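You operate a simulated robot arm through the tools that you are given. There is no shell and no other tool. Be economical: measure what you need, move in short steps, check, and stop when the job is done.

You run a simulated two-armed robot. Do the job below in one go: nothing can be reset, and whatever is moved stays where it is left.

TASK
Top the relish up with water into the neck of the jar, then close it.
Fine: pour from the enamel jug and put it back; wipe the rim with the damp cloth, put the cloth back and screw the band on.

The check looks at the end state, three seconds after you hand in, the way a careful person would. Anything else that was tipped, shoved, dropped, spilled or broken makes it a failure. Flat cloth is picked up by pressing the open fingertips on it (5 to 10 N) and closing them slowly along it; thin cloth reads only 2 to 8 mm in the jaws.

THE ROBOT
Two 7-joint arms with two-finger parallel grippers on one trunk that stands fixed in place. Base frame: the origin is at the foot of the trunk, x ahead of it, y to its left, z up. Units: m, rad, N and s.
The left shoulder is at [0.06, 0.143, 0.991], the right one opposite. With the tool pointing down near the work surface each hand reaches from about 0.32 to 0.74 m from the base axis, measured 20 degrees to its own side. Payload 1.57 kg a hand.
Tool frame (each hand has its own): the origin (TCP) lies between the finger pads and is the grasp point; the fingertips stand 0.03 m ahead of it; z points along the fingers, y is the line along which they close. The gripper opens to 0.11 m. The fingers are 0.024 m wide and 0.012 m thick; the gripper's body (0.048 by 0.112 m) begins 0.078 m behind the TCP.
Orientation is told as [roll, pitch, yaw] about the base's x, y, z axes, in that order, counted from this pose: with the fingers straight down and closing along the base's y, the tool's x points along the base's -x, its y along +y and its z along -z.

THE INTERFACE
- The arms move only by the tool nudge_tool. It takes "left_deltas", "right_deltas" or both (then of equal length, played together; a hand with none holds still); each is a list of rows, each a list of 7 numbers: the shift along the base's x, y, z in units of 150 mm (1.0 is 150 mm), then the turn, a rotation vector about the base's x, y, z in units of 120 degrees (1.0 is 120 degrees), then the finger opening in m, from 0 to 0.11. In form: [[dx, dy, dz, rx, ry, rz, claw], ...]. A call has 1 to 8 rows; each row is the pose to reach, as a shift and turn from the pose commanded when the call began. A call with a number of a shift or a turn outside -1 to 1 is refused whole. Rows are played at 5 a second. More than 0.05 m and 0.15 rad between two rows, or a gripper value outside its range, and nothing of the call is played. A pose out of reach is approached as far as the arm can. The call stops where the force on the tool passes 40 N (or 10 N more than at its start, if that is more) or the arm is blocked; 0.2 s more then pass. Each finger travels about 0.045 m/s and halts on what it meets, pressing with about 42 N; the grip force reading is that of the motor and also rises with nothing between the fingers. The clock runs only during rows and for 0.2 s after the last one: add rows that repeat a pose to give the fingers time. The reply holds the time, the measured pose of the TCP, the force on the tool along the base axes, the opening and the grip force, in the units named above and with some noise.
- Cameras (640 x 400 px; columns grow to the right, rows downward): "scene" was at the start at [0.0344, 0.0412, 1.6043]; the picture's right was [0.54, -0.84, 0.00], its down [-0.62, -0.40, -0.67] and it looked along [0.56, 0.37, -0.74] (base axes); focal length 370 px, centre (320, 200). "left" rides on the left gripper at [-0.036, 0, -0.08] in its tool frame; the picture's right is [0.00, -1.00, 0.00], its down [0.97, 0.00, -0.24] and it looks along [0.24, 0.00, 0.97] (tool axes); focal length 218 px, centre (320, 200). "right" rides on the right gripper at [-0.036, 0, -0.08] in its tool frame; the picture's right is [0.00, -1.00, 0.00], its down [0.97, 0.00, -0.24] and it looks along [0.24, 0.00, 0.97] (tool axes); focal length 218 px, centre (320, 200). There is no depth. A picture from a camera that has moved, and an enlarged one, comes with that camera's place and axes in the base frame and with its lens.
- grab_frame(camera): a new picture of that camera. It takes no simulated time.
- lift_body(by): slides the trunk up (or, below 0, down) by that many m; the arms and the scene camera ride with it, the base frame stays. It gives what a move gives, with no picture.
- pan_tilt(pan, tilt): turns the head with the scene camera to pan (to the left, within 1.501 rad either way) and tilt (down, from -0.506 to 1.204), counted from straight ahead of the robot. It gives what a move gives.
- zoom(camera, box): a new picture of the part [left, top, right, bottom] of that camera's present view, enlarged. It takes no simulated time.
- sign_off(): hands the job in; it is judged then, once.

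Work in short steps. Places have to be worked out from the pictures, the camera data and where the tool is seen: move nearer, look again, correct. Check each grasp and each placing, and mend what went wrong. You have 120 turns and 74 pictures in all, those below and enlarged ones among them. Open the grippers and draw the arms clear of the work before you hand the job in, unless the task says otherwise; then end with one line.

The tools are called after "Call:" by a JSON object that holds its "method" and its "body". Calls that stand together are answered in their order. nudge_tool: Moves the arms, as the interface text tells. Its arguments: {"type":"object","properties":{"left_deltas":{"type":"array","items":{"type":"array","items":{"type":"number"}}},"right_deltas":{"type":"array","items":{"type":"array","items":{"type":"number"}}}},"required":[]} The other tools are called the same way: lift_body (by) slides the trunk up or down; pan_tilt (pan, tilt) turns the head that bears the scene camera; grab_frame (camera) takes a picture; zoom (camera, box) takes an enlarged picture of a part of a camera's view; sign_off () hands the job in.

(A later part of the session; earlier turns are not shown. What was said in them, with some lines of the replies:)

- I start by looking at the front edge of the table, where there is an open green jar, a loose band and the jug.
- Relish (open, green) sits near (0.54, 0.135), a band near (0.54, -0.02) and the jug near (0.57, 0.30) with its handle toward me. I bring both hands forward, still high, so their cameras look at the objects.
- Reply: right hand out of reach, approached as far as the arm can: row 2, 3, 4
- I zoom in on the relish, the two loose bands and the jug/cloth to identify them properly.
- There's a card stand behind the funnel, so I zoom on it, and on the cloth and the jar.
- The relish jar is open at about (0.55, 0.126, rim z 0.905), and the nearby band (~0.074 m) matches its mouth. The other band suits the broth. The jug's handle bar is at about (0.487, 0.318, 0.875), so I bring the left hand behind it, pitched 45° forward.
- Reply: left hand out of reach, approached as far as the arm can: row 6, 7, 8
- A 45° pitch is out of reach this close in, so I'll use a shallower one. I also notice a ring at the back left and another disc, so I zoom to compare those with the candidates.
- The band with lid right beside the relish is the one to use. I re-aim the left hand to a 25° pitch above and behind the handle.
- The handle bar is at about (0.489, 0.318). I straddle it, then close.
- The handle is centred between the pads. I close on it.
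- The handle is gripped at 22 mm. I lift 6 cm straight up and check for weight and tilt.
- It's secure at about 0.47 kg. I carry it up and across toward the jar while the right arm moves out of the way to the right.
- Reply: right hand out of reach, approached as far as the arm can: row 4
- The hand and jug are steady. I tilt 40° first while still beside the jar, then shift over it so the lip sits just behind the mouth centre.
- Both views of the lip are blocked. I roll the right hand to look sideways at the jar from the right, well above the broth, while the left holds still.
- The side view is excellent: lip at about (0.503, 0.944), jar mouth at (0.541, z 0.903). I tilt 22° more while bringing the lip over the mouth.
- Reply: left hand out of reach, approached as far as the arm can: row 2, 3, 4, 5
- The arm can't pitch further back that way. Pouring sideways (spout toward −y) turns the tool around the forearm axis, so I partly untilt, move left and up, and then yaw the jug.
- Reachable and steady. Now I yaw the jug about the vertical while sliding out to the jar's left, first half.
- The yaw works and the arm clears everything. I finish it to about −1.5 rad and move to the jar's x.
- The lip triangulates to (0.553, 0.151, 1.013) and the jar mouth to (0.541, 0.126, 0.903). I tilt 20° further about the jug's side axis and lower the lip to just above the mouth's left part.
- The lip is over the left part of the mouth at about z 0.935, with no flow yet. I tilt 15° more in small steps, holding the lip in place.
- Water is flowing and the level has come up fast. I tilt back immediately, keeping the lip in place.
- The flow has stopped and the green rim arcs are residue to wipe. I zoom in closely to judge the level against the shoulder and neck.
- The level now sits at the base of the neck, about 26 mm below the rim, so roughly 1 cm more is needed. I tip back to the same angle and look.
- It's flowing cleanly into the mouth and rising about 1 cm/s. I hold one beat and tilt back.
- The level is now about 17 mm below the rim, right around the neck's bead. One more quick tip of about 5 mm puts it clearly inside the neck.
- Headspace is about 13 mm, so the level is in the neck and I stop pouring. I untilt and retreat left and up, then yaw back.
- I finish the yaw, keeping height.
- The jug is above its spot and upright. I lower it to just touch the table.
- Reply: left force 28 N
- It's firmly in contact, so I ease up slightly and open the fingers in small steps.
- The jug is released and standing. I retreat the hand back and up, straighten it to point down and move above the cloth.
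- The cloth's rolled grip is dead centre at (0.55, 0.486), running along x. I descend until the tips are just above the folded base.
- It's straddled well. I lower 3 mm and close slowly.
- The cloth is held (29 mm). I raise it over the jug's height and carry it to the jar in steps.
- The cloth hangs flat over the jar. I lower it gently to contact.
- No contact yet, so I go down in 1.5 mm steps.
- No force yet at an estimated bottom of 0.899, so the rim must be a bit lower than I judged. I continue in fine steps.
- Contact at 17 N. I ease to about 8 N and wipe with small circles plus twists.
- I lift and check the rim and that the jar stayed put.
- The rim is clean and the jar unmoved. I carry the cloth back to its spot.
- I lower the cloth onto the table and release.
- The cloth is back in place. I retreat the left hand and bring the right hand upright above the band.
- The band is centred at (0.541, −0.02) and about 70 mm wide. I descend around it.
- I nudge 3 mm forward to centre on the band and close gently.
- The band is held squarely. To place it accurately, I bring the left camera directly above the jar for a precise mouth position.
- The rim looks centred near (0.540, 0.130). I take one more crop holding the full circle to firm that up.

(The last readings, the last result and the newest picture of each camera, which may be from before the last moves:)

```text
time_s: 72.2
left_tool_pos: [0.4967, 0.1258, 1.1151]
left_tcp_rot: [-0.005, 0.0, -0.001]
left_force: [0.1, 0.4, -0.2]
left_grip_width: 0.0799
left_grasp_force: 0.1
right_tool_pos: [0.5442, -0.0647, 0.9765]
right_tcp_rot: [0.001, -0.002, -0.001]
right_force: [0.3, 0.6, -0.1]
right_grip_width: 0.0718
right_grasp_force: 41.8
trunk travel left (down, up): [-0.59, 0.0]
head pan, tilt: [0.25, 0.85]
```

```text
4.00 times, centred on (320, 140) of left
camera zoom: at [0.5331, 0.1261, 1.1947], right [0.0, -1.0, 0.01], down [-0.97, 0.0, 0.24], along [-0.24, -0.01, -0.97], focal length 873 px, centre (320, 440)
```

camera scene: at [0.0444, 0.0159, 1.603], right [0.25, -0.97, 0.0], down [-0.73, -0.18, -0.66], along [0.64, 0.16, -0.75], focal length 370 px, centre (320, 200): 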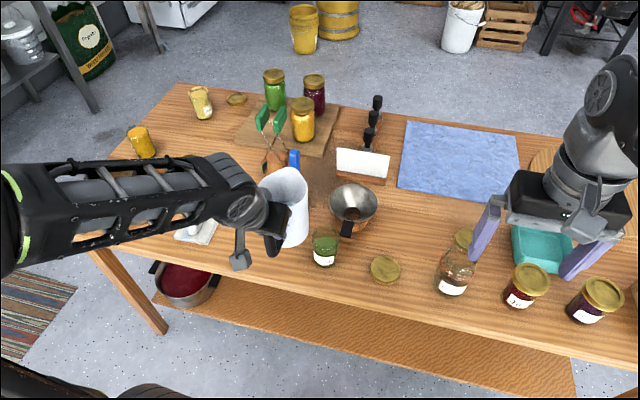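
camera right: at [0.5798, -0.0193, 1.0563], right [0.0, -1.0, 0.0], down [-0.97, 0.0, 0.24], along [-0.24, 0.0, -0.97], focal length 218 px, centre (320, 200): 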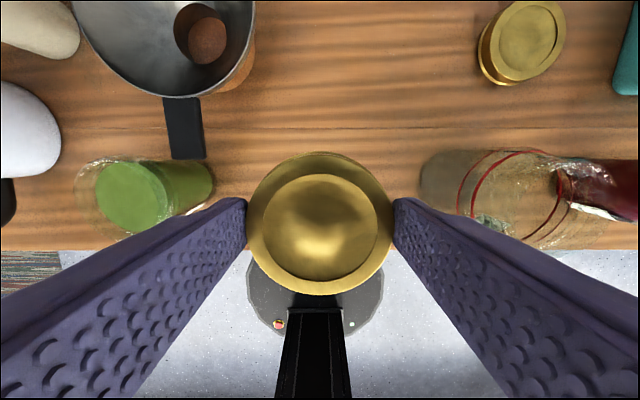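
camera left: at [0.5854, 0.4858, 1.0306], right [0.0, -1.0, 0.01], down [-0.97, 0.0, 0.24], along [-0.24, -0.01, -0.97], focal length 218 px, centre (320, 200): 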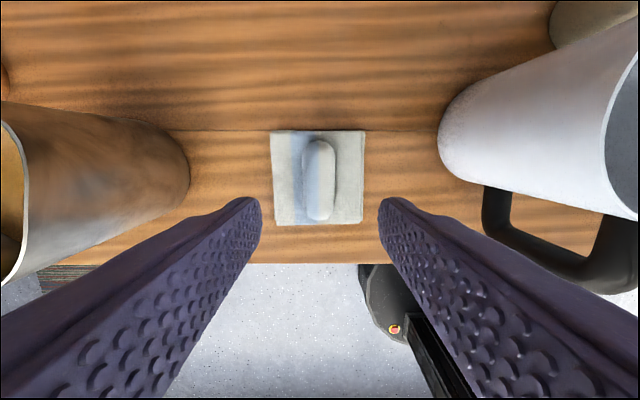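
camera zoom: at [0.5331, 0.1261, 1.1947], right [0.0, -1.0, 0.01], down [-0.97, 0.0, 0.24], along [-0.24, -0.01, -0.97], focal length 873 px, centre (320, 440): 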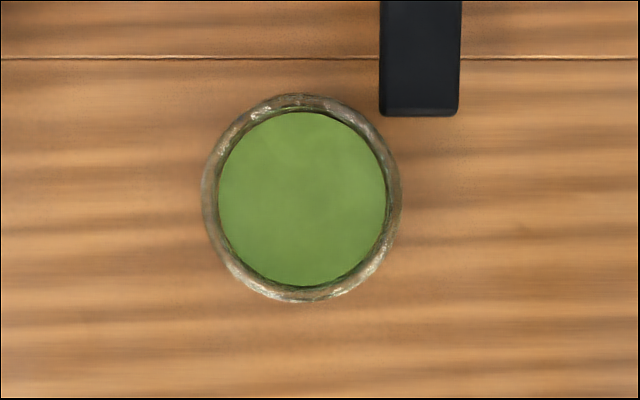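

The jar mouth is at (0.541, 0.130), and the funnel's handle tip is about 1.5 cm clear of where my right finger will go. I send the left arm away.

Call:
{"method": "nudge_tool", "body": {"left_deltas": [[-0.1, 0.2, 0, 0, 0, 0, 0.1], [-0.2, 0.4, 0, 0, 0, 0, 0.11], [-0.3, 0.6, 0, 0, 0, 0, 0.11], [-0.4, 0.8, 0, 0, 0, 0, 0.11], [-0.5, 1, 0, 0, 0, 0, 0.11]]}}

Call:
{"method": "nudge_tool", "body": {"left_deltas": [[0, 0.25, 0, 0, 0, 0, 0.11], [0, 0.5, 0, 0, 0, 0, 0.11], [0, 0.75, 0, 0, 0, 0, 0.11], [0, 1.0, 0, 0, 0, 0, 0.11]], "right_deltas": [[0, 0.25, 0.05, 0, 0, 0, 0.055], [0, 0.5, 0.1, 0, 0, 0, 0.055], [-0.01, 0.75, 0.1, 0, 0, 0, 0.055], [-0.015, 0.95, 0.1, 0, 0, 0, 0.055]]}}

Call:
{"method": "nudge_tool", "body": {"right_deltas": [[0, 0.15, 0, 0, 0, 0, 0.055], [0, 0.34, 0, 0, 0, 0, 0.055], [0, 0.34, -0.1, 0, 0, 0, 0.055], [0, 0.34, -0.2, 0, 0, 0, 0.055], [0, 0.34, -0.2, 0, 0, 0, 0.055]]}}

Call:
{"method": "zoom", "body": {"camera": "scene", "box": [270, 190, 390, 290]}}

```text
time_s: 73.3
left_tool_pos: [0.4211, 0.277, 1.115]
left_tcp_rot: [-0.007, 0.0, -0.002]
left_force: [-0.3, -0.5, 0.4]
left_grip_width: 0.1098
left_grasp_force: 0.0
right_tool_pos: [0.5438, -0.066, 0.9775]
right_tcp_rot: [0.0, -0.004, 0.0]
right_force: [-0.2, -0.1, -0.3]
right_grip_width: 0.0716
right_grasp_force: 42.2
trunk travel left (down, up): [-0.59, 0.0]
head pan, tilt: [0.25, 0.85]
```

```text
time_s: 74.3
left_tool_pos: [0.4215, 0.4283, 1.1145]
left_tcp_rot: [-0.006, 0.001, -0.002]
left_force: [0.1, 0.3, -0.3]
left_grip_width: 0.1099
left_grasp_force: 0.1
right_tool_pos: [0.5408, 0.0786, 0.9907]
right_tcp_rot: [-0.003, -0.002, -0.001]
right_force: [-0.3, 1.2, 1.0]
right_grip_width: 0.0719
right_grasp_force: 42.2
trunk travel left (down, up): [-0.59, 0.0]
head pan, tilt: [0.25, 0.85]
```

```text
time_s: 75.5
left_tool_pos: [0.4223, 0.426, 1.1154]
left_tcp_rot: [-0.007, -0.002, -0.001]
left_force: [0.0, -0.6, 0.6]
left_grip_width: 0.11
left_grasp_force: 0.2
right_tool_pos: [0.5414, 0.1283, 0.9621]
right_tcp_rot: [0.001, -0.003, -0.001]
right_force: [0.0, 0.6, -0.3]
right_grip_width: 0.0717
right_grasp_force: 42.0
trunk travel left (down, up): [-0.59, 0.0]
head pan, tilt: [0.25, 0.85]
```

```text
4.00 times, centred on (330, 240) of scene
camera zoom: at [0.044, 0.0174, 1.603], right [0.25, -0.97, 0.0], down [-0.73, -0.19, -0.66], along [0.64, 0.16, -0.75], focal length 1481 px, centre (280, 40)
```

zoom: 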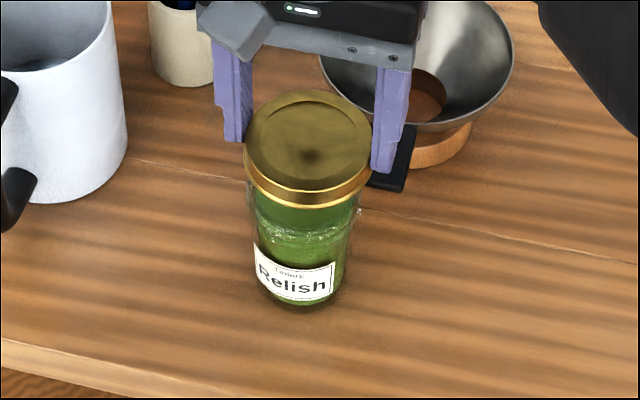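

The alignment looks good. I lower until the band reaches the rim.

Call:
{"method": "nudge_tool", "body": {"right_deltas": [[-0.003, 0.01, -0.08, 0, 0, 0, 0.055], [-0.003, 0.01, -0.16, 0, 0, 0, 0.055], [-0.003, 0.01, -0.2, 0, 0, 0, 0.055], [-0.003, 0.01, -0.22, 0, 0, 0, 0.055], [-0.003, 0.01, -0.22, 0, 0, 0, 0.055]]}}

```text
time_s: 76.8
left_tool_pos: [0.4201, 0.4272, 1.1163]
left_tcp_rot: [-0.005, -0.003, -0.002]
left_force: [0.1, 0.8, 0.2]
left_grip_width: 0.1099
left_grasp_force: 0.0
right_tool_pos: [0.5413, 0.1295, 0.9303]
right_tcp_rot: [0.004, -0.008, -0.003]
right_force: [1.0, -0.6, 22.1]
right_grip_width: 0.0717
right_grasp_force: 42.1
trunk travel left (down, up): [-0.59, 0.0]
head pan, tilt: [0.25, 0.85]
```

Contact at 22 N with the band's lip at the rim, so presumably on the thread start. I turn clockwise about 57° with light downward pressure.

Call:
{"method": "nudge_tool", "body": {"right_deltas": [[0, 0, 0.003, 0, 0, -0.05, 0.055], [0, 0, 0.003, 0, 0, -0.11, 0.055], [0, 0, 0.002, 0, 0, -0.17, 0.055], [0, 0, 0, 0, 0, -0.23, 0.055], [0, 0, -0.002, 0, 0, -0.29, 0.055], [0, 0, -0.004, 0, 0, -0.35, 0.055], [0, 0, -0.006, 0, 0, -0.41, 0.055], [0, 0, -0.008, 0, 0, -0.47, 0.055]]}}

Call:
{"method": "zoom", "body": {"camera": "scene", "box": [270, 190, 390, 290]}}

```text
time_s: 78.5
left_tool_pos: [0.4221, 0.4264, 1.1146]
left_tcp_rot: [-0.005, -0.001, -0.003]
left_force: [0.6, -0.4, -0.3]
left_grip_width: 0.1101
left_grasp_force: 0.0
right_tool_pos: [0.5412, 0.1291, 0.9266]
right_tcp_rot: [-0.001, -0.004, -0.989]
right_force: [0.5, -0.2, -0.2]
right_grip_width: 0.0717
right_grasp_force: 41.6
trunk travel left (down, up): [-0.59, 0.0]
head pan, tilt: [0.25, 0.85]
```

```text
4.00 times, centred on (330, 240) of scene
camera zoom: at [0.0441, 0.0176, 1.603], right [0.25, -0.97, 0.0], down [-0.73, -0.19, -0.66], along [0.64, 0.16, -0.75], focal length 1481 px, centre (280, 40)
```

zoom: 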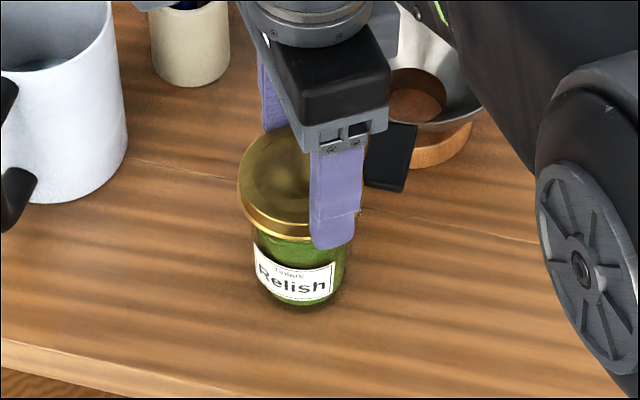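

The label stayed put and the hand went down 4 mm with no residual force, so the thread is engaging. I continue another 30° with slight downward follow.

Call:
{"method": "nudge_tool", "body": {"right_deltas": [[0, 0, -0.01, 0, 0, -0.06, 0.055], [0, 0, -0.02, 0, 0, -0.12, 0.055], [0, 0, -0.03, 0, 0, -0.18, 0.055], [0, 0, -0.035, 0, 0, -0.24, 0.055]]}}

```text
time_s: 79.5
left_tool_pos: [0.4207, 0.4263, 1.1151]
left_tcp_rot: [-0.006, -0.002, 0.001]
left_force: [-0.8, 0.2, -0.2]
left_grip_width: 0.11
left_grasp_force: 0.1
right_tool_pos: [0.5415, 0.1308, 0.9222]
right_tcp_rot: [-0.001, -0.001, -1.489]
right_force: [-1.7, 1.6, 2.4]
right_grip_width: 0.0716
right_grasp_force: 42.0
trunk travel left (down, up): [-0.59, 0.0]
head pan, tilt: [0.25, 0.85]
```

The band has turned about 85° and dropped 8 mm in total. I release, lift, turn back and regrip.

Call:
{"method": "nudge_tool", "body": {"right_deltas": [[0, 0, 0, 0, 0, 0, 0.075], [0, 0, 0, 0, 0, 0, 0.085], [0, 0, 0, 0, 0, 0, 0.092], [0, 0, 0.12, 0, 0, 0, 0.092], [0, 0, 0.3, 0, 0, 0.05, 0.092], [0, 0, 0.3, 0, 0, 0.12, 0.092], [0, 0, 0.3, 0, 0, 0.19, 0.092], [0, 0, 0.3, 0, 0, 0.26, 0.092]]}}

Call:
{"method": "nudge_tool", "body": {"right_deltas": [[0, 0, 0, 0, 0, 0.07, 0.092], [0, 0, 0, 0, 0, 0.14, 0.092], [0, 0, 0, 0, 0, 0.21, 0.092], [0, 0, 0, 0, 0, 0.28, 0.092], [0, 0, 0, 0, 0, 0.35, 0.092], [0, 0, 0, 0, 0, 0.42, 0.092], [0, 0, 0, 0, 0, 0.45, 0.092]]}}

Call:
{"method": "grab_frame", "body": {"camera": "right"}}

```text
time_s: 81.3
left_tool_pos: [0.4213, 0.4269, 1.1164]
left_tcp_rot: [-0.004, 0.0, -0.002]
left_force: [-0.2, -0.6, 0.7]
left_grip_width: 0.1099
left_grasp_force: 0.1
right_tool_pos: [0.5406, 0.1296, 0.9668]
right_tcp_rot: [-0.001, -0.002, -0.94]
right_force: [0.0, -0.1, 0.0]
right_grip_width: 0.0919
right_grasp_force: 0.0
trunk travel left (down, up): [-0.59, 0.0]
head pan, tilt: [0.25, 0.85]
```

```text
time_s: 83.0
left_tool_pos: [0.4218, 0.4275, 1.1151]
left_tcp_rot: [-0.007, 0.001, -0.001]
left_force: [0.7, 0.6, 0.2]
left_grip_width: 0.1099
left_grasp_force: 0.0
right_tool_pos: [0.5411, 0.1293, 0.9658]
right_tcp_rot: [0.002, -0.004, 0.002]
right_force: [-0.2, -0.4, 0.0]
right_grip_width: 0.092
right_grasp_force: 0.0
trunk travel left (down, up): [-0.59, 0.0]
head pan, tilt: [0.25, 0.85]
```

```text
15 pictures are left
camera right: at [0.5764, 0.1304, 1.0469], right [0.0, -1.0, 0.0], down [-0.97, 0.0, 0.24], along [-0.24, 0.0, -0.97], focal length 218 px, centre (320, 200)
```

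right: 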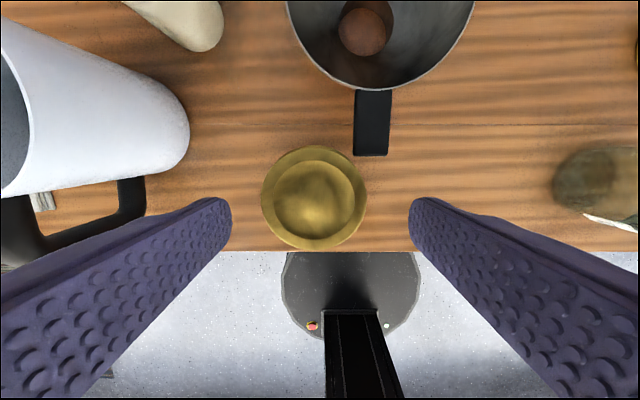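

The band sits level on the jar, about 4 mm left of my axis. I re-centre, lower and regrip.

Call:
{"method": "nudge_tool", "body": {"right_deltas": [[0.006, 0.023, -0.1, 0, 0, 0, 0.092], [0.006, 0.023, -0.2, 0, 0, 0, 0.092], [0.006, 0.023, -0.285, 0, 0, 0, 0.088], [0.006, 0.023, -0.285, 0, 0, 0, 0.08], [0.006, 0.023, -0.285, 0, 0, 0, 0.074], [0.006, 0.023, -0.285, 0, 0, 0, 0.065], [0.006, 0.023, -0.285, 0, 0, 0, 0.055], [0.006, 0.023, -0.285, 0, 0, 0, 0.055]]}}

```text
time_s: 84.8
left_tool_pos: [0.4213, 0.4262, 1.1153]
left_tcp_rot: [-0.007, -0.001, -0.003]
left_force: [-0.1, -0.8, 0.3]
left_grip_width: 0.1097
left_grasp_force: 0.0
right_tool_pos: [0.5427, 0.1336, 0.9242]
right_tcp_rot: [-0.001, -0.002, 0.0]
right_force: [0.1, 1.0, -0.3]
right_grip_width: 0.0748
right_grasp_force: 41.8
trunk travel left (down, up): [-0.59, 0.0]
head pan, tilt: [0.25, 0.85]
```

The grip reads 75 mm, against 72 mm before. I look before turning.

Call:
{"method": "zoom", "body": {"camera": "scene", "box": [270, 190, 390, 290]}}

Call:
{"method": "grab_frame", "body": {"camera": "right"}}

```text
4.00 times, centred on (330, 240) of scene
camera zoom: at [0.0442, 0.0178, 1.603], right [0.25, -0.97, 0.0], down [-0.73, -0.19, -0.66], along [0.64, 0.16, -0.75], focal length 1481 px, centre (280, 40)
```

zoom: 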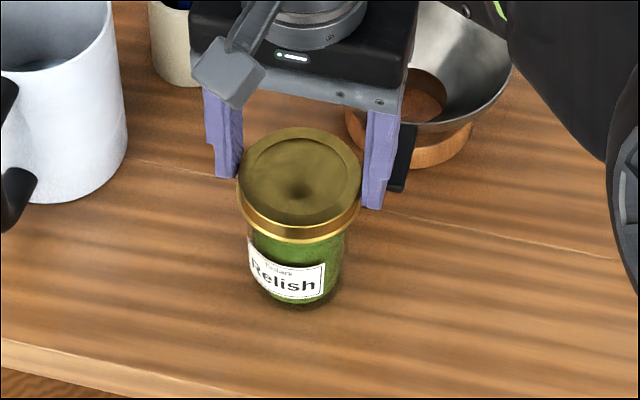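

```text
13 pictures are left
camera right: at [0.5782, 0.1339, 1.0045], right [0.0, -1.0, 0.0], down [-0.97, 0.0, 0.24], along [-0.24, 0.0, -0.97], focal length 218 px, centre (320, 200)
```

right: 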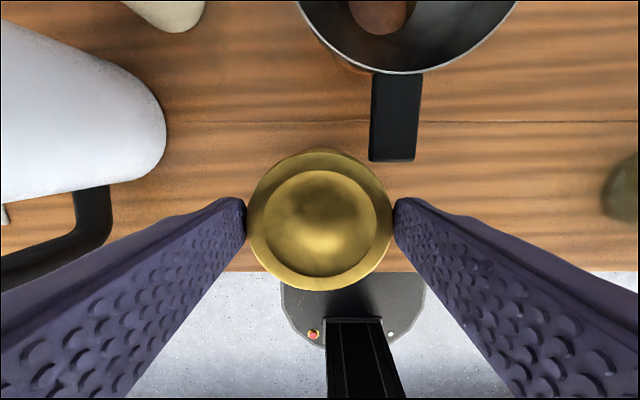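

The band looks level and the grip is fine. The jar turned only a little. I turn clockwise again, following down.

Call:
{"method": "nudge_tool", "body": {"right_deltas": [[0, 0, -0.005, 0, 0, -0.06, 0.055], [0, 0, -0.01, 0, 0, -0.12, 0.055], [0, 0, -0.014, 0, 0, -0.18, 0.055], [0, 0, -0.018, 0, 0, -0.24, 0.055], [0, 0, -0.022, 0, 0, -0.3, 0.055], [0, 0, -0.026, 0, 0, -0.36, 0.055], [0, 0, -0.03, 0, 0, -0.42, 0.055], [0, 0, -0.034, 0, 0, -0.48, 0.055]]}}

Call:
{"method": "zoom", "body": {"camera": "scene", "box": [270, 190, 390, 290]}}

```text
time_s: 86.5
left_tool_pos: [0.4199, 0.4248, 1.1174]
left_tcp_rot: [-0.005, -0.002, -0.003]
left_force: [0.4, -0.5, 0.5]
left_grip_width: 0.1098
left_grasp_force: 0.1
right_tool_pos: [0.5413, 0.1311, 0.922]
right_tcp_rot: [0.006, -0.003, -1.009]
right_force: [4.8, -7.9, 33.8]
right_grip_width: 0.0744
right_grasp_force: 42.2
trunk travel left (down, up): [-0.59, 0.0]
head pan, tilt: [0.25, 0.85]
```

```text
4.00 times, centred on (330, 240) of scene
camera zoom: at [0.0416, 0.0157, 1.6033], right [0.25, -0.97, 0.0], down [-0.73, -0.18, -0.66], along [0.64, 0.16, -0.75], focal length 1481 px, centre (280, 40)
```

zoom: 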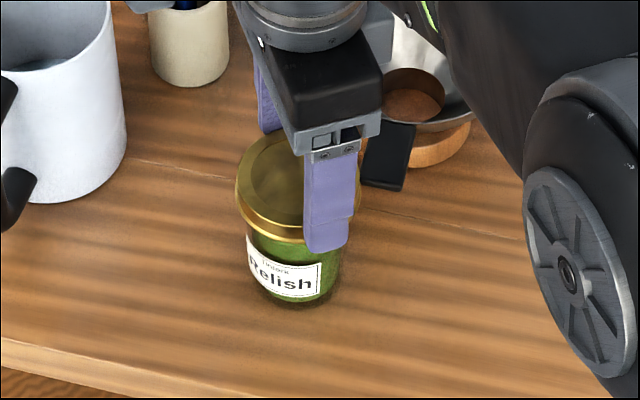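

The downward force rose to 34 N with little descent, so the band seems to be bottoming. I ease the pressure and turn another 28° lightly.

Call:
{"method": "nudge_tool", "body": {"right_deltas": [[0, 0, 0.012, 0, 0, 0, 0.055], [0, 0, 0.014, 0, 0, -0.04, 0.055], [0, 0, 0.014, 0, 0, -0.1, 0.055], [0, 0, 0.012, 0, 0, -0.16, 0.055], [0, 0, 0.01, 0, 0, -0.22, 0.055], [0, 0, 0.01, 0, 0, -0.23, 0.055]]}}

```text
time_s: 88.0
left_tool_pos: [0.4196, 0.4258, 1.116]
left_tcp_rot: [-0.005, -0.001, -0.002]
left_force: [-0.1, 0.2, -0.4]
left_grip_width: 0.11
left_grasp_force: 0.0
right_tool_pos: [0.5408, 0.132, 0.9216]
right_tcp_rot: [0.001, -0.002, -1.488]
right_force: [2.8, -6.7, 26.0]
right_grip_width: 0.0747
right_grasp_force: 42.1
trunk travel left (down, up): [-0.59, 0.0]
head pan, tilt: [0.25, 0.85]
```

I release, lift, and inspect the seating closely.

Call:
{"method": "nudge_tool", "body": {"right_deltas": [[0, 0, 0.008, 0, 0, 0, 0.07], [0, 0, 0.008, 0, 0, 0, 0.08], [0, 0, 0.008, 0, 0, 0, 0.092], [0, 0, 0.12, 0, 0, 0, 0.092], [0, 0, 0.3, 0, 0, 0.05, 0.092], [0, 0, 0.3, 0, 0, 0.12, 0.092], [0, 0, 0.3, 0, 0, 0.19, 0.092], [0, 0, 0.3, 0, 0, 0.26, 0.092]]}}

Call:
{"method": "nudge_tool", "body": {"right_deltas": [[0, 0, 0.05, 0, 0, 0.07, 0.092], [0, 0, 0.1, 0, 0, 0.14, 0.092], [0, 0, 0.1, 0, 0, 0.21, 0.092], [0, 0, 0.1, 0, 0, 0.28, 0.092], [0, 0, 0.1, 0, 0, 0.35, 0.092], [0, 0, 0.1, 0, 0, 0.42, 0.092], [0, 0, 0.1, 0, 0, 0.45, 0.092]]}}

Call:
{"method": "zoom", "body": {"camera": "scene", "box": [305, 210, 365, 270]}}

Call:
{"method": "zoom", "body": {"camera": "right", "box": [240, 120, 400, 270]}}

```text
time_s: 89.8
left_tool_pos: [0.421, 0.4268, 1.1158]
left_tcp_rot: [-0.003, 0.0, -0.001]
left_force: [0.4, 0.7, 0.4]
left_grip_width: 0.1099
left_grasp_force: 0.0
right_tool_pos: [0.5421, 0.1345, 0.9637]
right_tcp_rot: [-0.001, -0.003, -0.94]
right_force: [-0.1, -0.8, -0.3]
right_grip_width: 0.0921
right_grasp_force: 0.1
trunk travel left (down, up): [-0.59, 0.0]
head pan, tilt: [0.25, 0.85]
```

```text
time_s: 91.3
left_tool_pos: [0.4212, 0.4266, 1.1143]
left_tcp_rot: [-0.006, 0.001, -0.002]
left_force: [0.8, 0.2, 0.2]
left_grip_width: 0.11
left_grasp_force: 0.0
right_tool_pos: [0.542, 0.133, 0.9799]
right_tcp_rot: [-0.002, -0.001, 0.002]
right_force: [-0.4, -1.0, -0.3]
right_grip_width: 0.0922
right_grasp_force: 0.0
trunk travel left (down, up): [-0.59, 0.0]
head pan, tilt: [0.25, 0.85]
```

```text
6.67 times, centred on (335, 240) of scene
camera zoom: at [0.044, 0.0176, 1.603], right [0.25, -0.97, 0.0], down [-0.73, -0.19, -0.66], along [0.64, 0.16, -0.75], focal length 2468 px, centre (220, -67)
```

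zoom: 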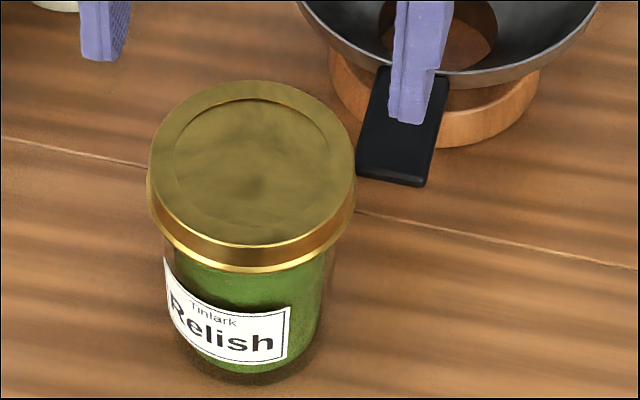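

```text
2.67 times, centred on (320, 195) of right
camera zoom: at [0.5775, 0.1337, 1.0605], right [0.0, -1.0, 0.0], down [-0.97, 0.0, 0.24], along [-0.24, 0.0, -0.97], focal length 582 px, centre (320, 213)
```

zoom: 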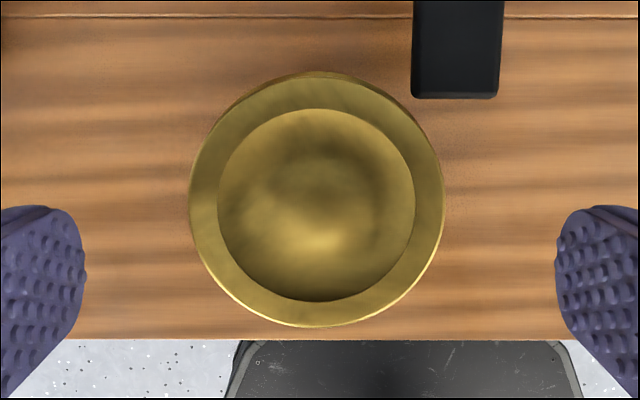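

The band sits level, with its top at about z 0.90, consistent with full seating on the rim. I regrip once more at the same height for a final tightening twist with no downward push, to see whether it still turns down.

Call:
{"method": "nudge_tool", "body": {"right_deltas": [[0, 0.01, -0.15, 0, 0, 0, 0.092], [0, 0.01, -0.3, 0, 0, 0, 0.092], [0, 0.01, -0.38, 0, 0, 0, 0.09], [0, 0.01, -0.38, 0, 0, 0, 0.082], [0, 0.01, -0.38, 0, 0, 0, 0.076], [0, 0.01, -0.38, 0, 0, 0, 0.065], [0, 0.01, -0.38, 0, 0, 0, 0.055], [0, 0.01, -0.38, 0, 0, 0, 0.055]]}}

Call:
{"method": "nudge_tool", "body": {"right_deltas": [[0, 0, 0, 0, 0, -0.06, 0.055], [0, 0, 0, 0, 0, -0.12, 0.055], [0, 0, 0, 0, 0, -0.18, 0.055], [0, 0, 0, 0, 0, -0.24, 0.055], [0, 0, 0, 0, 0, -0.3, 0.055], [0, 0, 0, 0, 0, -0.36, 0.055]]}}

Call:
{"method": "zoom", "body": {"camera": "scene", "box": [305, 210, 365, 270]}}

```text
time_s: 93.2
left_tool_pos: [0.4213, 0.427, 1.1161]
left_tcp_rot: [-0.004, 0.0, -0.001]
left_force: [-0.8, 0.1, 0.7]
left_grip_width: 0.1101
left_grasp_force: 0.1
right_tool_pos: [0.5426, 0.1341, 0.923]
right_tcp_rot: [0.001, -0.002, 0.0]
right_force: [-1.0, -2.8, -1.1]
right_grip_width: 0.0744
right_grasp_force: 39.8
trunk travel left (down, up): [-0.59, 0.0]
head pan, tilt: [0.25, 0.85]
```

```text
time_s: 94.5
left_tool_pos: [0.422, 0.4265, 1.1149]
left_tcp_rot: [-0.005, 0.001, -0.002]
left_force: [0.5, -0.4, -0.1]
left_grip_width: 0.11
left_grasp_force: 0.2
right_tool_pos: [0.542, 0.1352, 0.9223]
right_tcp_rot: [-0.002, -0.001, -0.758]
right_force: [0.6, 1.0, -3.8]
right_grip_width: 0.0746
right_grasp_force: 42.2
trunk travel left (down, up): [-0.59, 0.0]
head pan, tilt: [0.25, 0.85]
```

```text
6.67 times, centred on (335, 240) of scene
camera zoom: at [0.0443, 0.0176, 1.603], right [0.25, -0.97, 0.0], down [-0.73, -0.19, -0.66], along [0.64, 0.16, -0.75], focal length 2468 px, centre (220, -67)
```

zoom: 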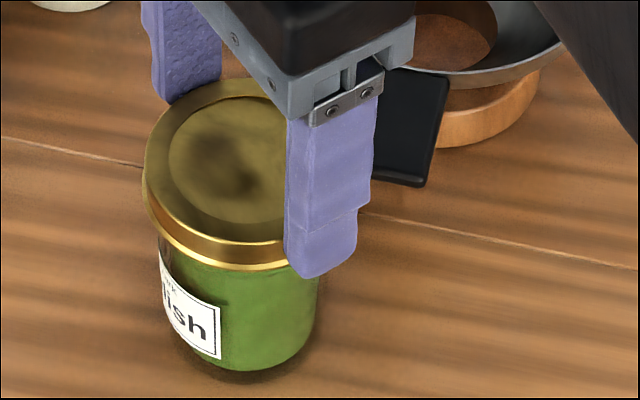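

With no press the whole jar turned along with the band, which suggests it's tight. To be sure, I turn another 40° while pressing about 20 N so the table holds the jar, then compare the label.

Call:
{"method": "nudge_tool", "body": {"right_deltas": [[0, 0, -0.008, 0, 0, 0, 0.055], [0, 0, -0.012, 0, 0, -0.06, 0.055], [0, 0, -0.012, 0, 0, -0.12, 0.055], [0, 0, -0.012, 0, 0, -0.18, 0.055], [0, 0, -0.012, 0, 0, -0.24, 0.055], [0, 0, -0.012, 0, 0, -0.3, 0.055], [0, 0, -0.012, 0, 0, -0.35, 0.055]]}}

Call:
{"method": "zoom", "body": {"camera": "scene", "box": [305, 210, 365, 270]}}

```text
time_s: 96.2
left_tool_pos: [0.4211, 0.4267, 1.1149]
left_tcp_rot: [-0.006, 0.0, 0.001]
left_force: [-0.4, -0.1, 0.3]
left_grip_width: 0.1102
left_grasp_force: 0.1
right_tool_pos: [0.5414, 0.1356, 0.9212]
right_tcp_rot: [0.0, -0.003, -1.489]
right_force: [-0.4, 0.5, 5.7]
right_grip_width: 0.0744
right_grasp_force: 42.1
trunk travel left (down, up): [-0.59, 0.0]
head pan, tilt: [0.25, 0.85]
```

```text
6.67 times, centred on (335, 240) of scene
camera zoom: at [0.0434, 0.0177, 1.603], right [0.25, -0.97, 0.0], down [-0.73, -0.19, -0.66], along [0.64, 0.16, -0.75], focal length 2468 px, centre (220, -67)
```

zoom: 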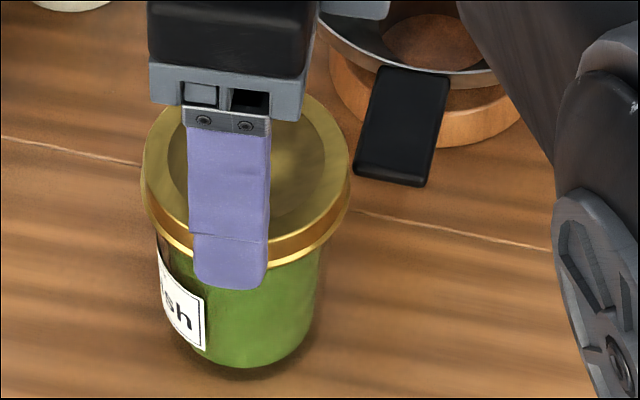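

The label moved only about 12° while the band turned about 40° and sank 1 mm, so it is still threading. I ratchet again.

Call:
{"method": "nudge_tool", "body": {"right_deltas": [[0, 0, 0.004, 0, 0, 0, 0.07], [0, 0, 0.004, 0, 0, 0, 0.08], [0, 0, 0.004, 0, 0, 0, 0.092], [0, 0, 0.12, 0, 0, 0, 0.092], [0, 0, 0.3, 0, 0, 0.05, 0.092], [0, 0, 0.3, 0, 0, 0.12, 0.092], [0, 0, 0.3, 0, 0, 0.19, 0.092], [0, 0, 0.3, 0, 0, 0.26, 0.092]]}}

Call:
{"method": "nudge_tool", "body": {"right_deltas": [[0, 0, 0, 0, 0, 0.07, 0.092], [0, 0, 0, 0, 0, 0.14, 0.092], [0, 0, 0, 0, 0, 0.21, 0.092], [0, 0, 0, 0, 0, 0.28, 0.092], [0, 0, 0, 0, 0, 0.35, 0.092], [0, 0, 0, 0, 0, 0.42, 0.092], [0, 0, 0, 0, 0, 0.45, 0.092]]}}

Call:
{"method": "nudge_tool", "body": {"right_deltas": [[0.003, 0, -0.1, 0, 0, 0, 0.092], [0.003, 0, -0.2, 0, 0, 0, 0.092], [0.003, 0, -0.3, 0, 0, 0, 0.09], [0.003, 0, -0.3, 0, 0, 0, 0.082], [0.003, 0, -0.3, 0, 0, 0, 0.076], [0.003, 0, -0.3, 0, 0, 0, 0.065], [0.003, 0, -0.3, 0, 0, 0, 0.055], [0.003, 0, -0.3, 0, 0, 0, 0.055]]}}

Call:
{"method": "nudge_tool", "body": {"right_deltas": [[0, 0, -0.008, 0, 0, 0, 0.055], [0, 0, -0.008, 0, 0, -0.06, 0.055], [0, 0, -0.01, 0, 0, -0.12, 0.055], [0, 0, -0.01, 0, 0, -0.18, 0.055], [0, 0, -0.012, 0, 0, -0.24, 0.055], [0, 0, -0.012, 0, 0, -0.3, 0.055], [0, 0, -0.012, 0, 0, -0.36, 0.055], [0, 0, -0.012, 0, 0, -0.42, 0.055]]}}

Call:
{"method": "zoom", "body": {"camera": "scene", "box": [305, 210, 365, 270]}}

```text
time_s: 98.0
left_tool_pos: [0.4217, 0.4277, 1.1157]
left_tcp_rot: [-0.006, 0.001, -0.003]
left_force: [0.0, 0.3, 1.3]
left_grip_width: 0.11
left_grasp_force: 0.1
right_tool_pos: [0.5427, 0.1355, 0.9659]
right_tcp_rot: [0.0, -0.002, -0.941]
right_force: [-0.3, 0.7, -0.4]
right_grip_width: 0.0919
right_grasp_force: 0.1
trunk travel left (down, up): [-0.59, 0.0]
head pan, tilt: [0.25, 0.85]
```

```text
time_s: 99.5
left_tool_pos: [0.4218, 0.4261, 1.1154]
left_tcp_rot: [-0.006, 0.0, -0.003]
left_force: [-1.3, -0.2, -0.3]
left_grip_width: 0.1099
left_grasp_force: 0.1
right_tool_pos: [0.5421, 0.1341, 0.9658]
right_tcp_rot: [-0.001, -0.002, 0.002]
right_force: [-0.4, 0.1, 0.4]
right_grip_width: 0.0923
right_grasp_force: 0.1
trunk travel left (down, up): [-0.59, 0.0]
head pan, tilt: [0.25, 0.85]
```

```text
time_s: 101.3
left_tool_pos: [0.4211, 0.4254, 1.114]
left_tcp_rot: [-0.004, 0.0, -0.001]
left_force: [-0.9, -1.0, 0.1]
left_grip_width: 0.11
left_grasp_force: 0.1
right_tool_pos: [0.5418, 0.1358, 0.9211]
right_tcp_rot: [0.001, -0.002, 0.0]
right_force: [-0.5, 0.8, 0.0]
right_grip_width: 0.0724
right_grasp_force: 37.9
trunk travel left (down, up): [-0.59, 0.0]
head pan, tilt: [0.25, 0.85]
```

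```text
time_s: 103.2
left_tool_pos: [0.4202, 0.4276, 1.115]
left_tcp_rot: [-0.004, 0.0, -0.002]
left_force: [-0.4, 0.4, 0.1]
left_grip_width: 0.1101
left_grasp_force: 0.0
right_tool_pos: [0.5436, 0.1344, 0.9204]
right_tcp_rot: [0.001, -0.004, -0.883]
right_force: [4.8, -0.5, 7.3]
right_grip_width: 0.0723
right_grasp_force: 42.7
trunk travel left (down, up): [-0.59, 0.0]
head pan, tilt: [0.25, 0.85]
```

```text
6.67 times, centred on (335, 240) of scene
camera zoom: at [0.0439, 0.0174, 1.603], right [0.25, -0.97, 0.0], down [-0.73, -0.19, -0.66], along [0.64, 0.16, -0.75], focal length 2468 px, centre (220, -67)
```

zoom: 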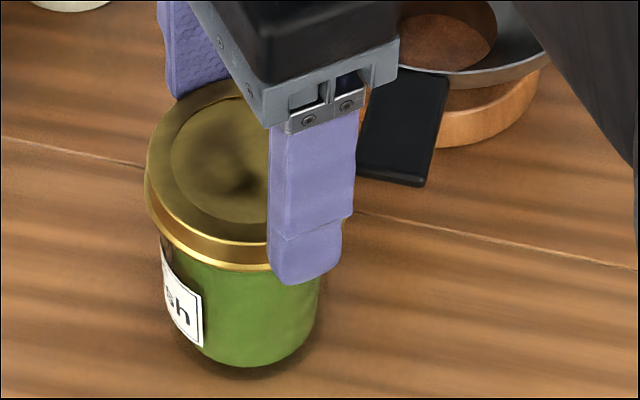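

The band turned about 50° with the jar almost still. I continue to the end of the stroke with the same press.

Call:
{"method": "nudge_tool", "body": {"right_deltas": [[0, 0, -0.002, 0, 0, -0.06, 0.055], [0, 0, -0.004, 0, 0, -0.12, 0.055], [0, 0, -0.006, 0, 0, -0.18, 0.055], [0, 0, -0.008, 0, 0, -0.24, 0.055], [0, 0, -0.008, 0, 0, -0.29, 0.055]]}}

Call:
{"method": "nudge_tool", "body": {"right_deltas": [[0, 0, 0.004, 0, 0, 0, 0.07], [0, 0, 0.004, 0, 0, 0, 0.08], [0, 0, 0.004, 0, 0, 0, 0.092], [0, 0, 0.12, 0, 0, 0, 0.092], [0, 0, 0.3, 0, 0, 0.05, 0.092], [0, 0, 0.3, 0, 0, 0.12, 0.092], [0, 0, 0.3, 0, 0, 0.19, 0.092], [0, 0, 0.3, 0, 0, 0.26, 0.092]]}}

Call:
{"method": "nudge_tool", "body": {"right_deltas": [[0, 0, 0, 0, 0, 0.07, 0.092], [0, 0, 0, 0, 0, 0.14, 0.092], [0, 0, 0, 0, 0, 0.21, 0.092], [0, 0, 0, 0, 0, 0.28, 0.092], [0, 0, 0, 0, 0, 0.35, 0.092], [0, 0, 0, 0, 0, 0.42, 0.092], [0, 0, 0, 0, 0, 0.45, 0.092]]}}

Call:
{"method": "zoom", "body": {"camera": "scene", "box": [305, 210, 365, 270]}}

```text
time_s: 104.3
left_tool_pos: [0.4199, 0.4262, 1.1154]
left_tcp_rot: [-0.006, 0.001, -0.001]
left_force: [-0.5, 0.6, -1.0]
left_grip_width: 0.1098
left_grasp_force: 0.1
right_tool_pos: [0.5421, 0.1347, 0.9201]
right_tcp_rot: [0.001, -0.002, -1.489]
right_force: [1.6, -1.6, 14.8]
right_grip_width: 0.0717
right_grasp_force: 41.7
trunk travel left (down, up): [-0.59, 0.0]
head pan, tilt: [0.25, 0.85]
```

```text
time_s: 106.2
left_tool_pos: [0.4205, 0.4265, 1.1147]
left_tcp_rot: [-0.005, 0.0, 0.0]
left_force: [-0.1, -0.8, -1.0]
left_grip_width: 0.1099
left_grasp_force: 0.0
right_tool_pos: [0.5428, 0.1353, 0.9633]
right_tcp_rot: [0.001, -0.003, -0.939]
right_force: [0.7, -1.1, -1.0]
right_grip_width: 0.0918
right_grasp_force: 0.0
trunk travel left (down, up): [-0.59, 0.0]
head pan, tilt: [0.25, 0.85]
```

```text
time_s: 107.8
left_tool_pos: [0.4217, 0.4264, 1.1153]
left_tcp_rot: [-0.006, 0.0, -0.002]
left_force: [1.0, 0.0, 0.4]
left_grip_width: 0.1099
left_grasp_force: 0.0
right_tool_pos: [0.5427, 0.1337, 0.9632]
right_tcp_rot: [-0.002, -0.001, 0.002]
right_force: [0.8, 0.3, 0.2]
right_grip_width: 0.092
right_grasp_force: 0.1
trunk travel left (down, up): [-0.59, 0.0]
head pan, tilt: [0.25, 0.85]
```

```text
6.67 times, centred on (335, 240) of scene
camera zoom: at [0.044, 0.0176, 1.603], right [0.25, -0.97, 0.0], down [-0.73, -0.19, -0.66], along [0.64, 0.16, -0.75], focal length 2468 px, centre (220, -67)
```

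zoom: 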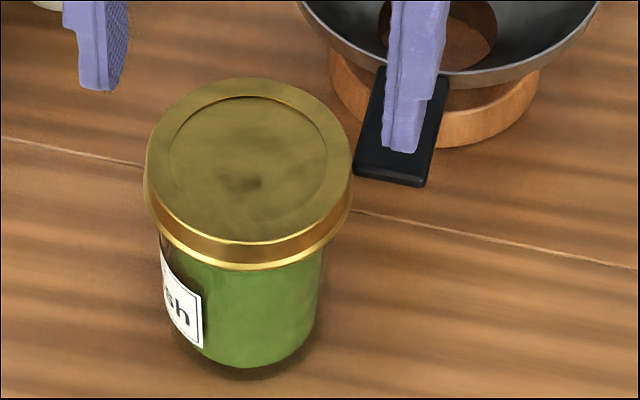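

The band spins on a nearly still jar with only about 1 mm of descent, so it's essentially down. One last stroke with a firmer press (about 25 N) will seat and tighten it.

Call:
{"method": "nudge_tool", "body": {"right_deltas": [[0, 0.006, -0.1, 0, 0, 0, 0.092], [0, 0.006, -0.2, 0, 0, 0, 0.092], [0, 0.006, -0.285, 0, 0, 0, 0.09], [0, 0.006, -0.285, 0, 0, 0, 0.082], [0, 0.006, -0.285, 0, 0, 0, 0.076], [0, 0.006, -0.285, 0, 0, 0, 0.065], [0, 0.006, -0.285, 0, 0, 0, 0.055], [0, 0.006, -0.285, 0, 0, 0, 0.055]]}}

Call:
{"method": "nudge_tool", "body": {"right_deltas": [[0, 0, -0.008, 0, 0, 0, 0.055], [0, 0, -0.008, 0, 0, -0.06, 0.055], [0, 0, -0.009, 0, 0, -0.12, 0.055], [0, 0, -0.01, 0, 0, -0.18, 0.055], [0, 0, -0.011, 0, 0, -0.24, 0.055], [0, 0, -0.012, 0, 0, -0.3, 0.055], [0, 0, -0.013, 0, 0, -0.36, 0.055], [0, 0, -0.013, 0, 0, -0.42, 0.055]]}}

Call:
{"method": "nudge_tool", "body": {"right_deltas": [[0, 0, 0, 0, 0, -0.06, 0.055], [0, 0, 0, 0, 0, -0.12, 0.055], [0, 0, 0, 0, 0, -0.18, 0.055], [0, 0, 0, 0, 0, -0.24, 0.055], [0, 0, 0, 0, 0, -0.29, 0.055]]}}

Call:
{"method": "zoom", "body": {"camera": "scene", "box": [305, 210, 365, 270]}}

```text
time_s: 109.5
left_tool_pos: [0.4224, 0.4269, 1.1149]
left_tcp_rot: [-0.005, 0.001, -0.001]
left_force: [-0.2, 0.0, 0.9]
left_grip_width: 0.11
left_grasp_force: 0.0
right_tool_pos: [0.5427, 0.1359, 0.9198]
right_tcp_rot: [0.0, -0.002, -0.001]
right_force: [0.2, 0.3, -1.5]
right_grip_width: 0.0749
right_grasp_force: 39.4
trunk travel left (down, up): [-0.59, 0.0]
head pan, tilt: [0.25, 0.85]
```

```text
time_s: 111.3
left_tool_pos: [0.4206, 0.4262, 1.1156]
left_tcp_rot: [-0.005, 0.0, -0.002]
left_force: [-0.4, 0.2, -0.3]
left_grip_width: 0.11
left_grasp_force: 0.2
right_tool_pos: [0.5422, 0.1343, 0.919]
right_tcp_rot: [0.001, -0.004, -0.884]
right_force: [2.8, -2.0, 11.6]
right_grip_width: 0.0745
right_grasp_force: 42.0
trunk travel left (down, up): [-0.59, 0.0]
head pan, tilt: [0.25, 0.85]
```

```text
time_s: 112.5
left_tool_pos: [0.4208, 0.4276, 1.1154]
left_tcp_rot: [-0.005, 0.001, 0.001]
left_force: [0.6, 0.0, -0.5]
left_grip_width: 0.1097
left_grasp_force: 0.0
right_tool_pos: [0.5414, 0.1353, 0.9202]
right_tcp_rot: [0.0, -0.001, -1.489]
right_force: [-0.6, 0.5, 10.3]
right_grip_width: 0.0749
right_grasp_force: 42.0
trunk travel left (down, up): [-0.59, 0.0]
head pan, tilt: [0.25, 0.85]
```

```text
6.67 times, centred on (335, 240) of scene
camera zoom: at [0.0431, 0.0175, 1.603], right [0.25, -0.97, 0.0], down [-0.73, -0.19, -0.66], along [0.64, 0.16, -0.75], focal length 2468 px, centre (220, -67)
```

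zoom: 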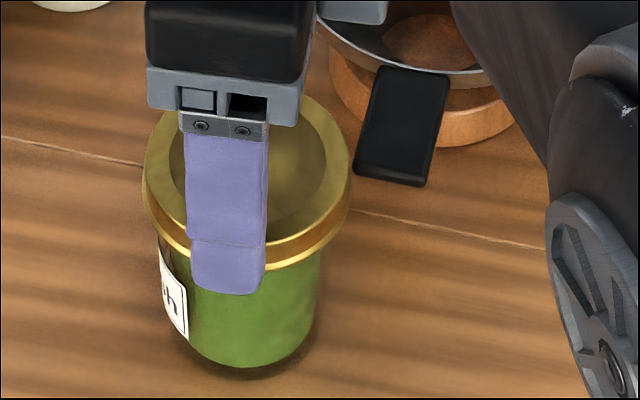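

There's no further descent and the jar now turns with the band, so it's seated and tight. I release, lift and withdraw.

Call:
{"method": "nudge_tool", "body": {"right_deltas": [[0, 0, 0.005, 0, 0, 0, 0.07], [0, 0, 0.005, 0, 0, 0, 0.08], [0, 0, 0.005, 0, 0, 0, 0.092], [0, 0, 0.15, 0, 0, 0, 0.095], [0, 0, 0.4, 0, 0, 0.05, 0.1], [0, 0, 0.7, 0, 0, 0.12, 0.11], [-0.1, 0, 0.9, 0, 0, 0.19, 0.11], [-0.2, 0, 1, 0, 0, 0.26, 0.11]]}}

Call:
{"method": "nudge_tool", "body": {"right_deltas": [[-0.1, -0.2, 0.1, 0, 0, 0.07, 0.11], [-0.2, -0.4, 0.2, 0, 0, 0.14, 0.11], [-0.4, -0.6, 0.3, 0, 0, 0.21, 0.11], [-0.6, -0.8, 0.3, 0, 0, 0.28, 0.11], [-0.8, -1, 0.3, 0, 0, 0.35, 0.11], [-0.9, -1, 0.3, 0, 0, 0.42, 0.11], [-1, -1, 0.3, 0, 0, 0.45, 0.11]]}}

Call:
{"method": "grab_frame", "body": {"camera": "scene"}}

Call:
{"method": "zoom", "body": {"camera": "scene", "box": [170, 160, 400, 300]}}

```text
time_s: 114.3
left_tool_pos: [0.4214, 0.4254, 1.1157]
left_tcp_rot: [-0.005, -0.001, -0.001]
left_force: [0.4, 0.1, -0.6]
left_grip_width: 0.1103
left_grasp_force: 0.1
right_tool_pos: [0.513, 0.1355, 1.0688]
right_tcp_rot: [-0.002, -0.004, -0.94]
right_force: [-0.2, 0.4, 0.3]
right_grip_width: 0.1102
right_grasp_force: 0.1
trunk travel left (down, up): [-0.59, 0.0]
head pan, tilt: [0.25, 0.85]
```

```text
time_s: 116.0
left_tool_pos: [0.4203, 0.4265, 1.1143]
left_tcp_rot: [-0.006, 0.001, -0.003]
left_force: [0.5, 0.3, -0.7]
left_grip_width: 0.1098
left_grasp_force: 0.1
right_tool_pos: [0.3633, -0.0148, 1.1138]
right_tcp_rot: [-0.001, -0.004, 0.001]
right_force: [-0.6, -0.4, 0.2]
right_grip_width: 0.1101
right_grasp_force: 0.0
trunk travel left (down, up): [-0.59, 0.0]
head pan, tilt: [0.25, 0.85]
```

```text
4 pictures are left
camera scene: at [0.0432, 0.0169, 1.603], right [0.25, -0.97, 0.0], down [-0.73, -0.19, -0.66], along [0.64, 0.16, -0.75], focal length 370 px, centre (320, 200)
```

scene: 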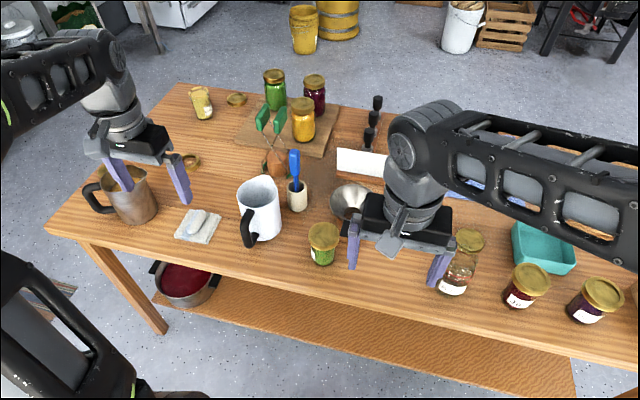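

```text
2.78 times, centred on (285, 230) of scene
camera zoom: at [0.0432, 0.0169, 1.603], right [0.25, -0.97, 0.0], down [-0.73, -0.19, -0.66], along [0.64, 0.16, -0.75], focal length 1030 px, centre (417, 116)
```

zoom: 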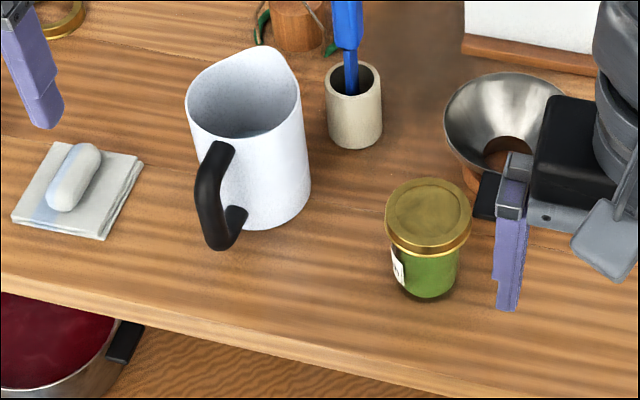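

The final view shows the jar closed, the jug and cloth back in their places, and everything else undisturbed. I draw both arms a bit further back before handing in.

Call:
{"method": "nudge_tool", "body": {"left_deltas": [[-0.15, -0.1, 0.1, 0, 0, 0, 0.11], [-0.3, -0.3, 0.2, 0, 0, 0, 0.11], [-0.45, -0.5, 0.3, 0, 0, 0, 0.11], [-0.45, -0.7, 0.3, 0, 0, 0, 0.11]], "right_deltas": [[-0.1, -0.1, 0.2, 0, 0, 0, 0.11], [-0.2, -0.2, 0.3, 0, 0, 0, 0.11], [-0.3, -0.3, 0.4, 0, 0, 0, 0.11], [-0.3, -0.3, 0.4, 0, 0, 0, 0.11]]}}

Call:
{"method": "grab_frame", "body": {"camera": "scene"}}

```text
time_s: 117.0
left_tool_pos: [0.3545, 0.3215, 1.1601]
left_tcp_rot: [-0.005, 0.001, 0.0]
left_force: [1.1, -0.2, -0.8]
left_grip_width: 0.1102
left_grasp_force: 0.1
right_tool_pos: [0.3188, -0.0595, 1.1747]
right_tcp_rot: [0.0, -0.003, 0.001]
right_force: [-0.8, -0.2, 0.0]
right_grip_width: 0.1099
right_grasp_force: 0.1
trunk travel left (down, up): [-0.59, 0.0]
head pan, tilt: [0.25, 0.85]
```

```text
2 pictures are left
camera scene: at [0.0454, 0.0176, 1.6029], right [0.25, -0.97, 0.0], down [-0.73, -0.19, -0.66], along [0.64, 0.16, -0.75], focal length 370 px, centre (320, 200)
```

scene: 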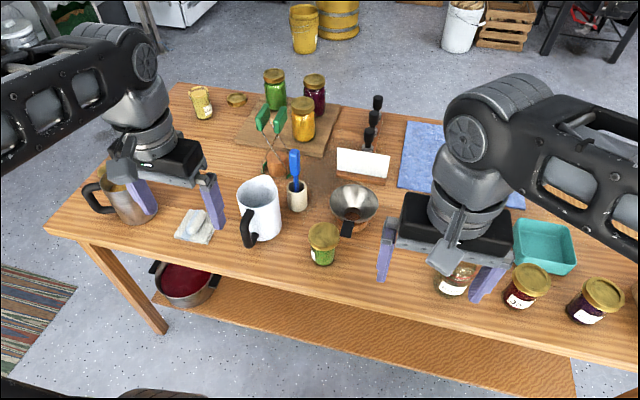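

Everything is in place, so I hand in.

Call:
{"method": "sign_off", "body": {}}

```text
The job is handed in.
```

I topped the relish up to about 13 mm below the rim, wiped the rim clean and screwed the band on until it stopped going down. The cloth is back in its place and the jug is back about 1.5 cm further from the robot than it started. Tightening turned the jar on the spot, so its label no longer faces the front, and both arms are drawn clear.
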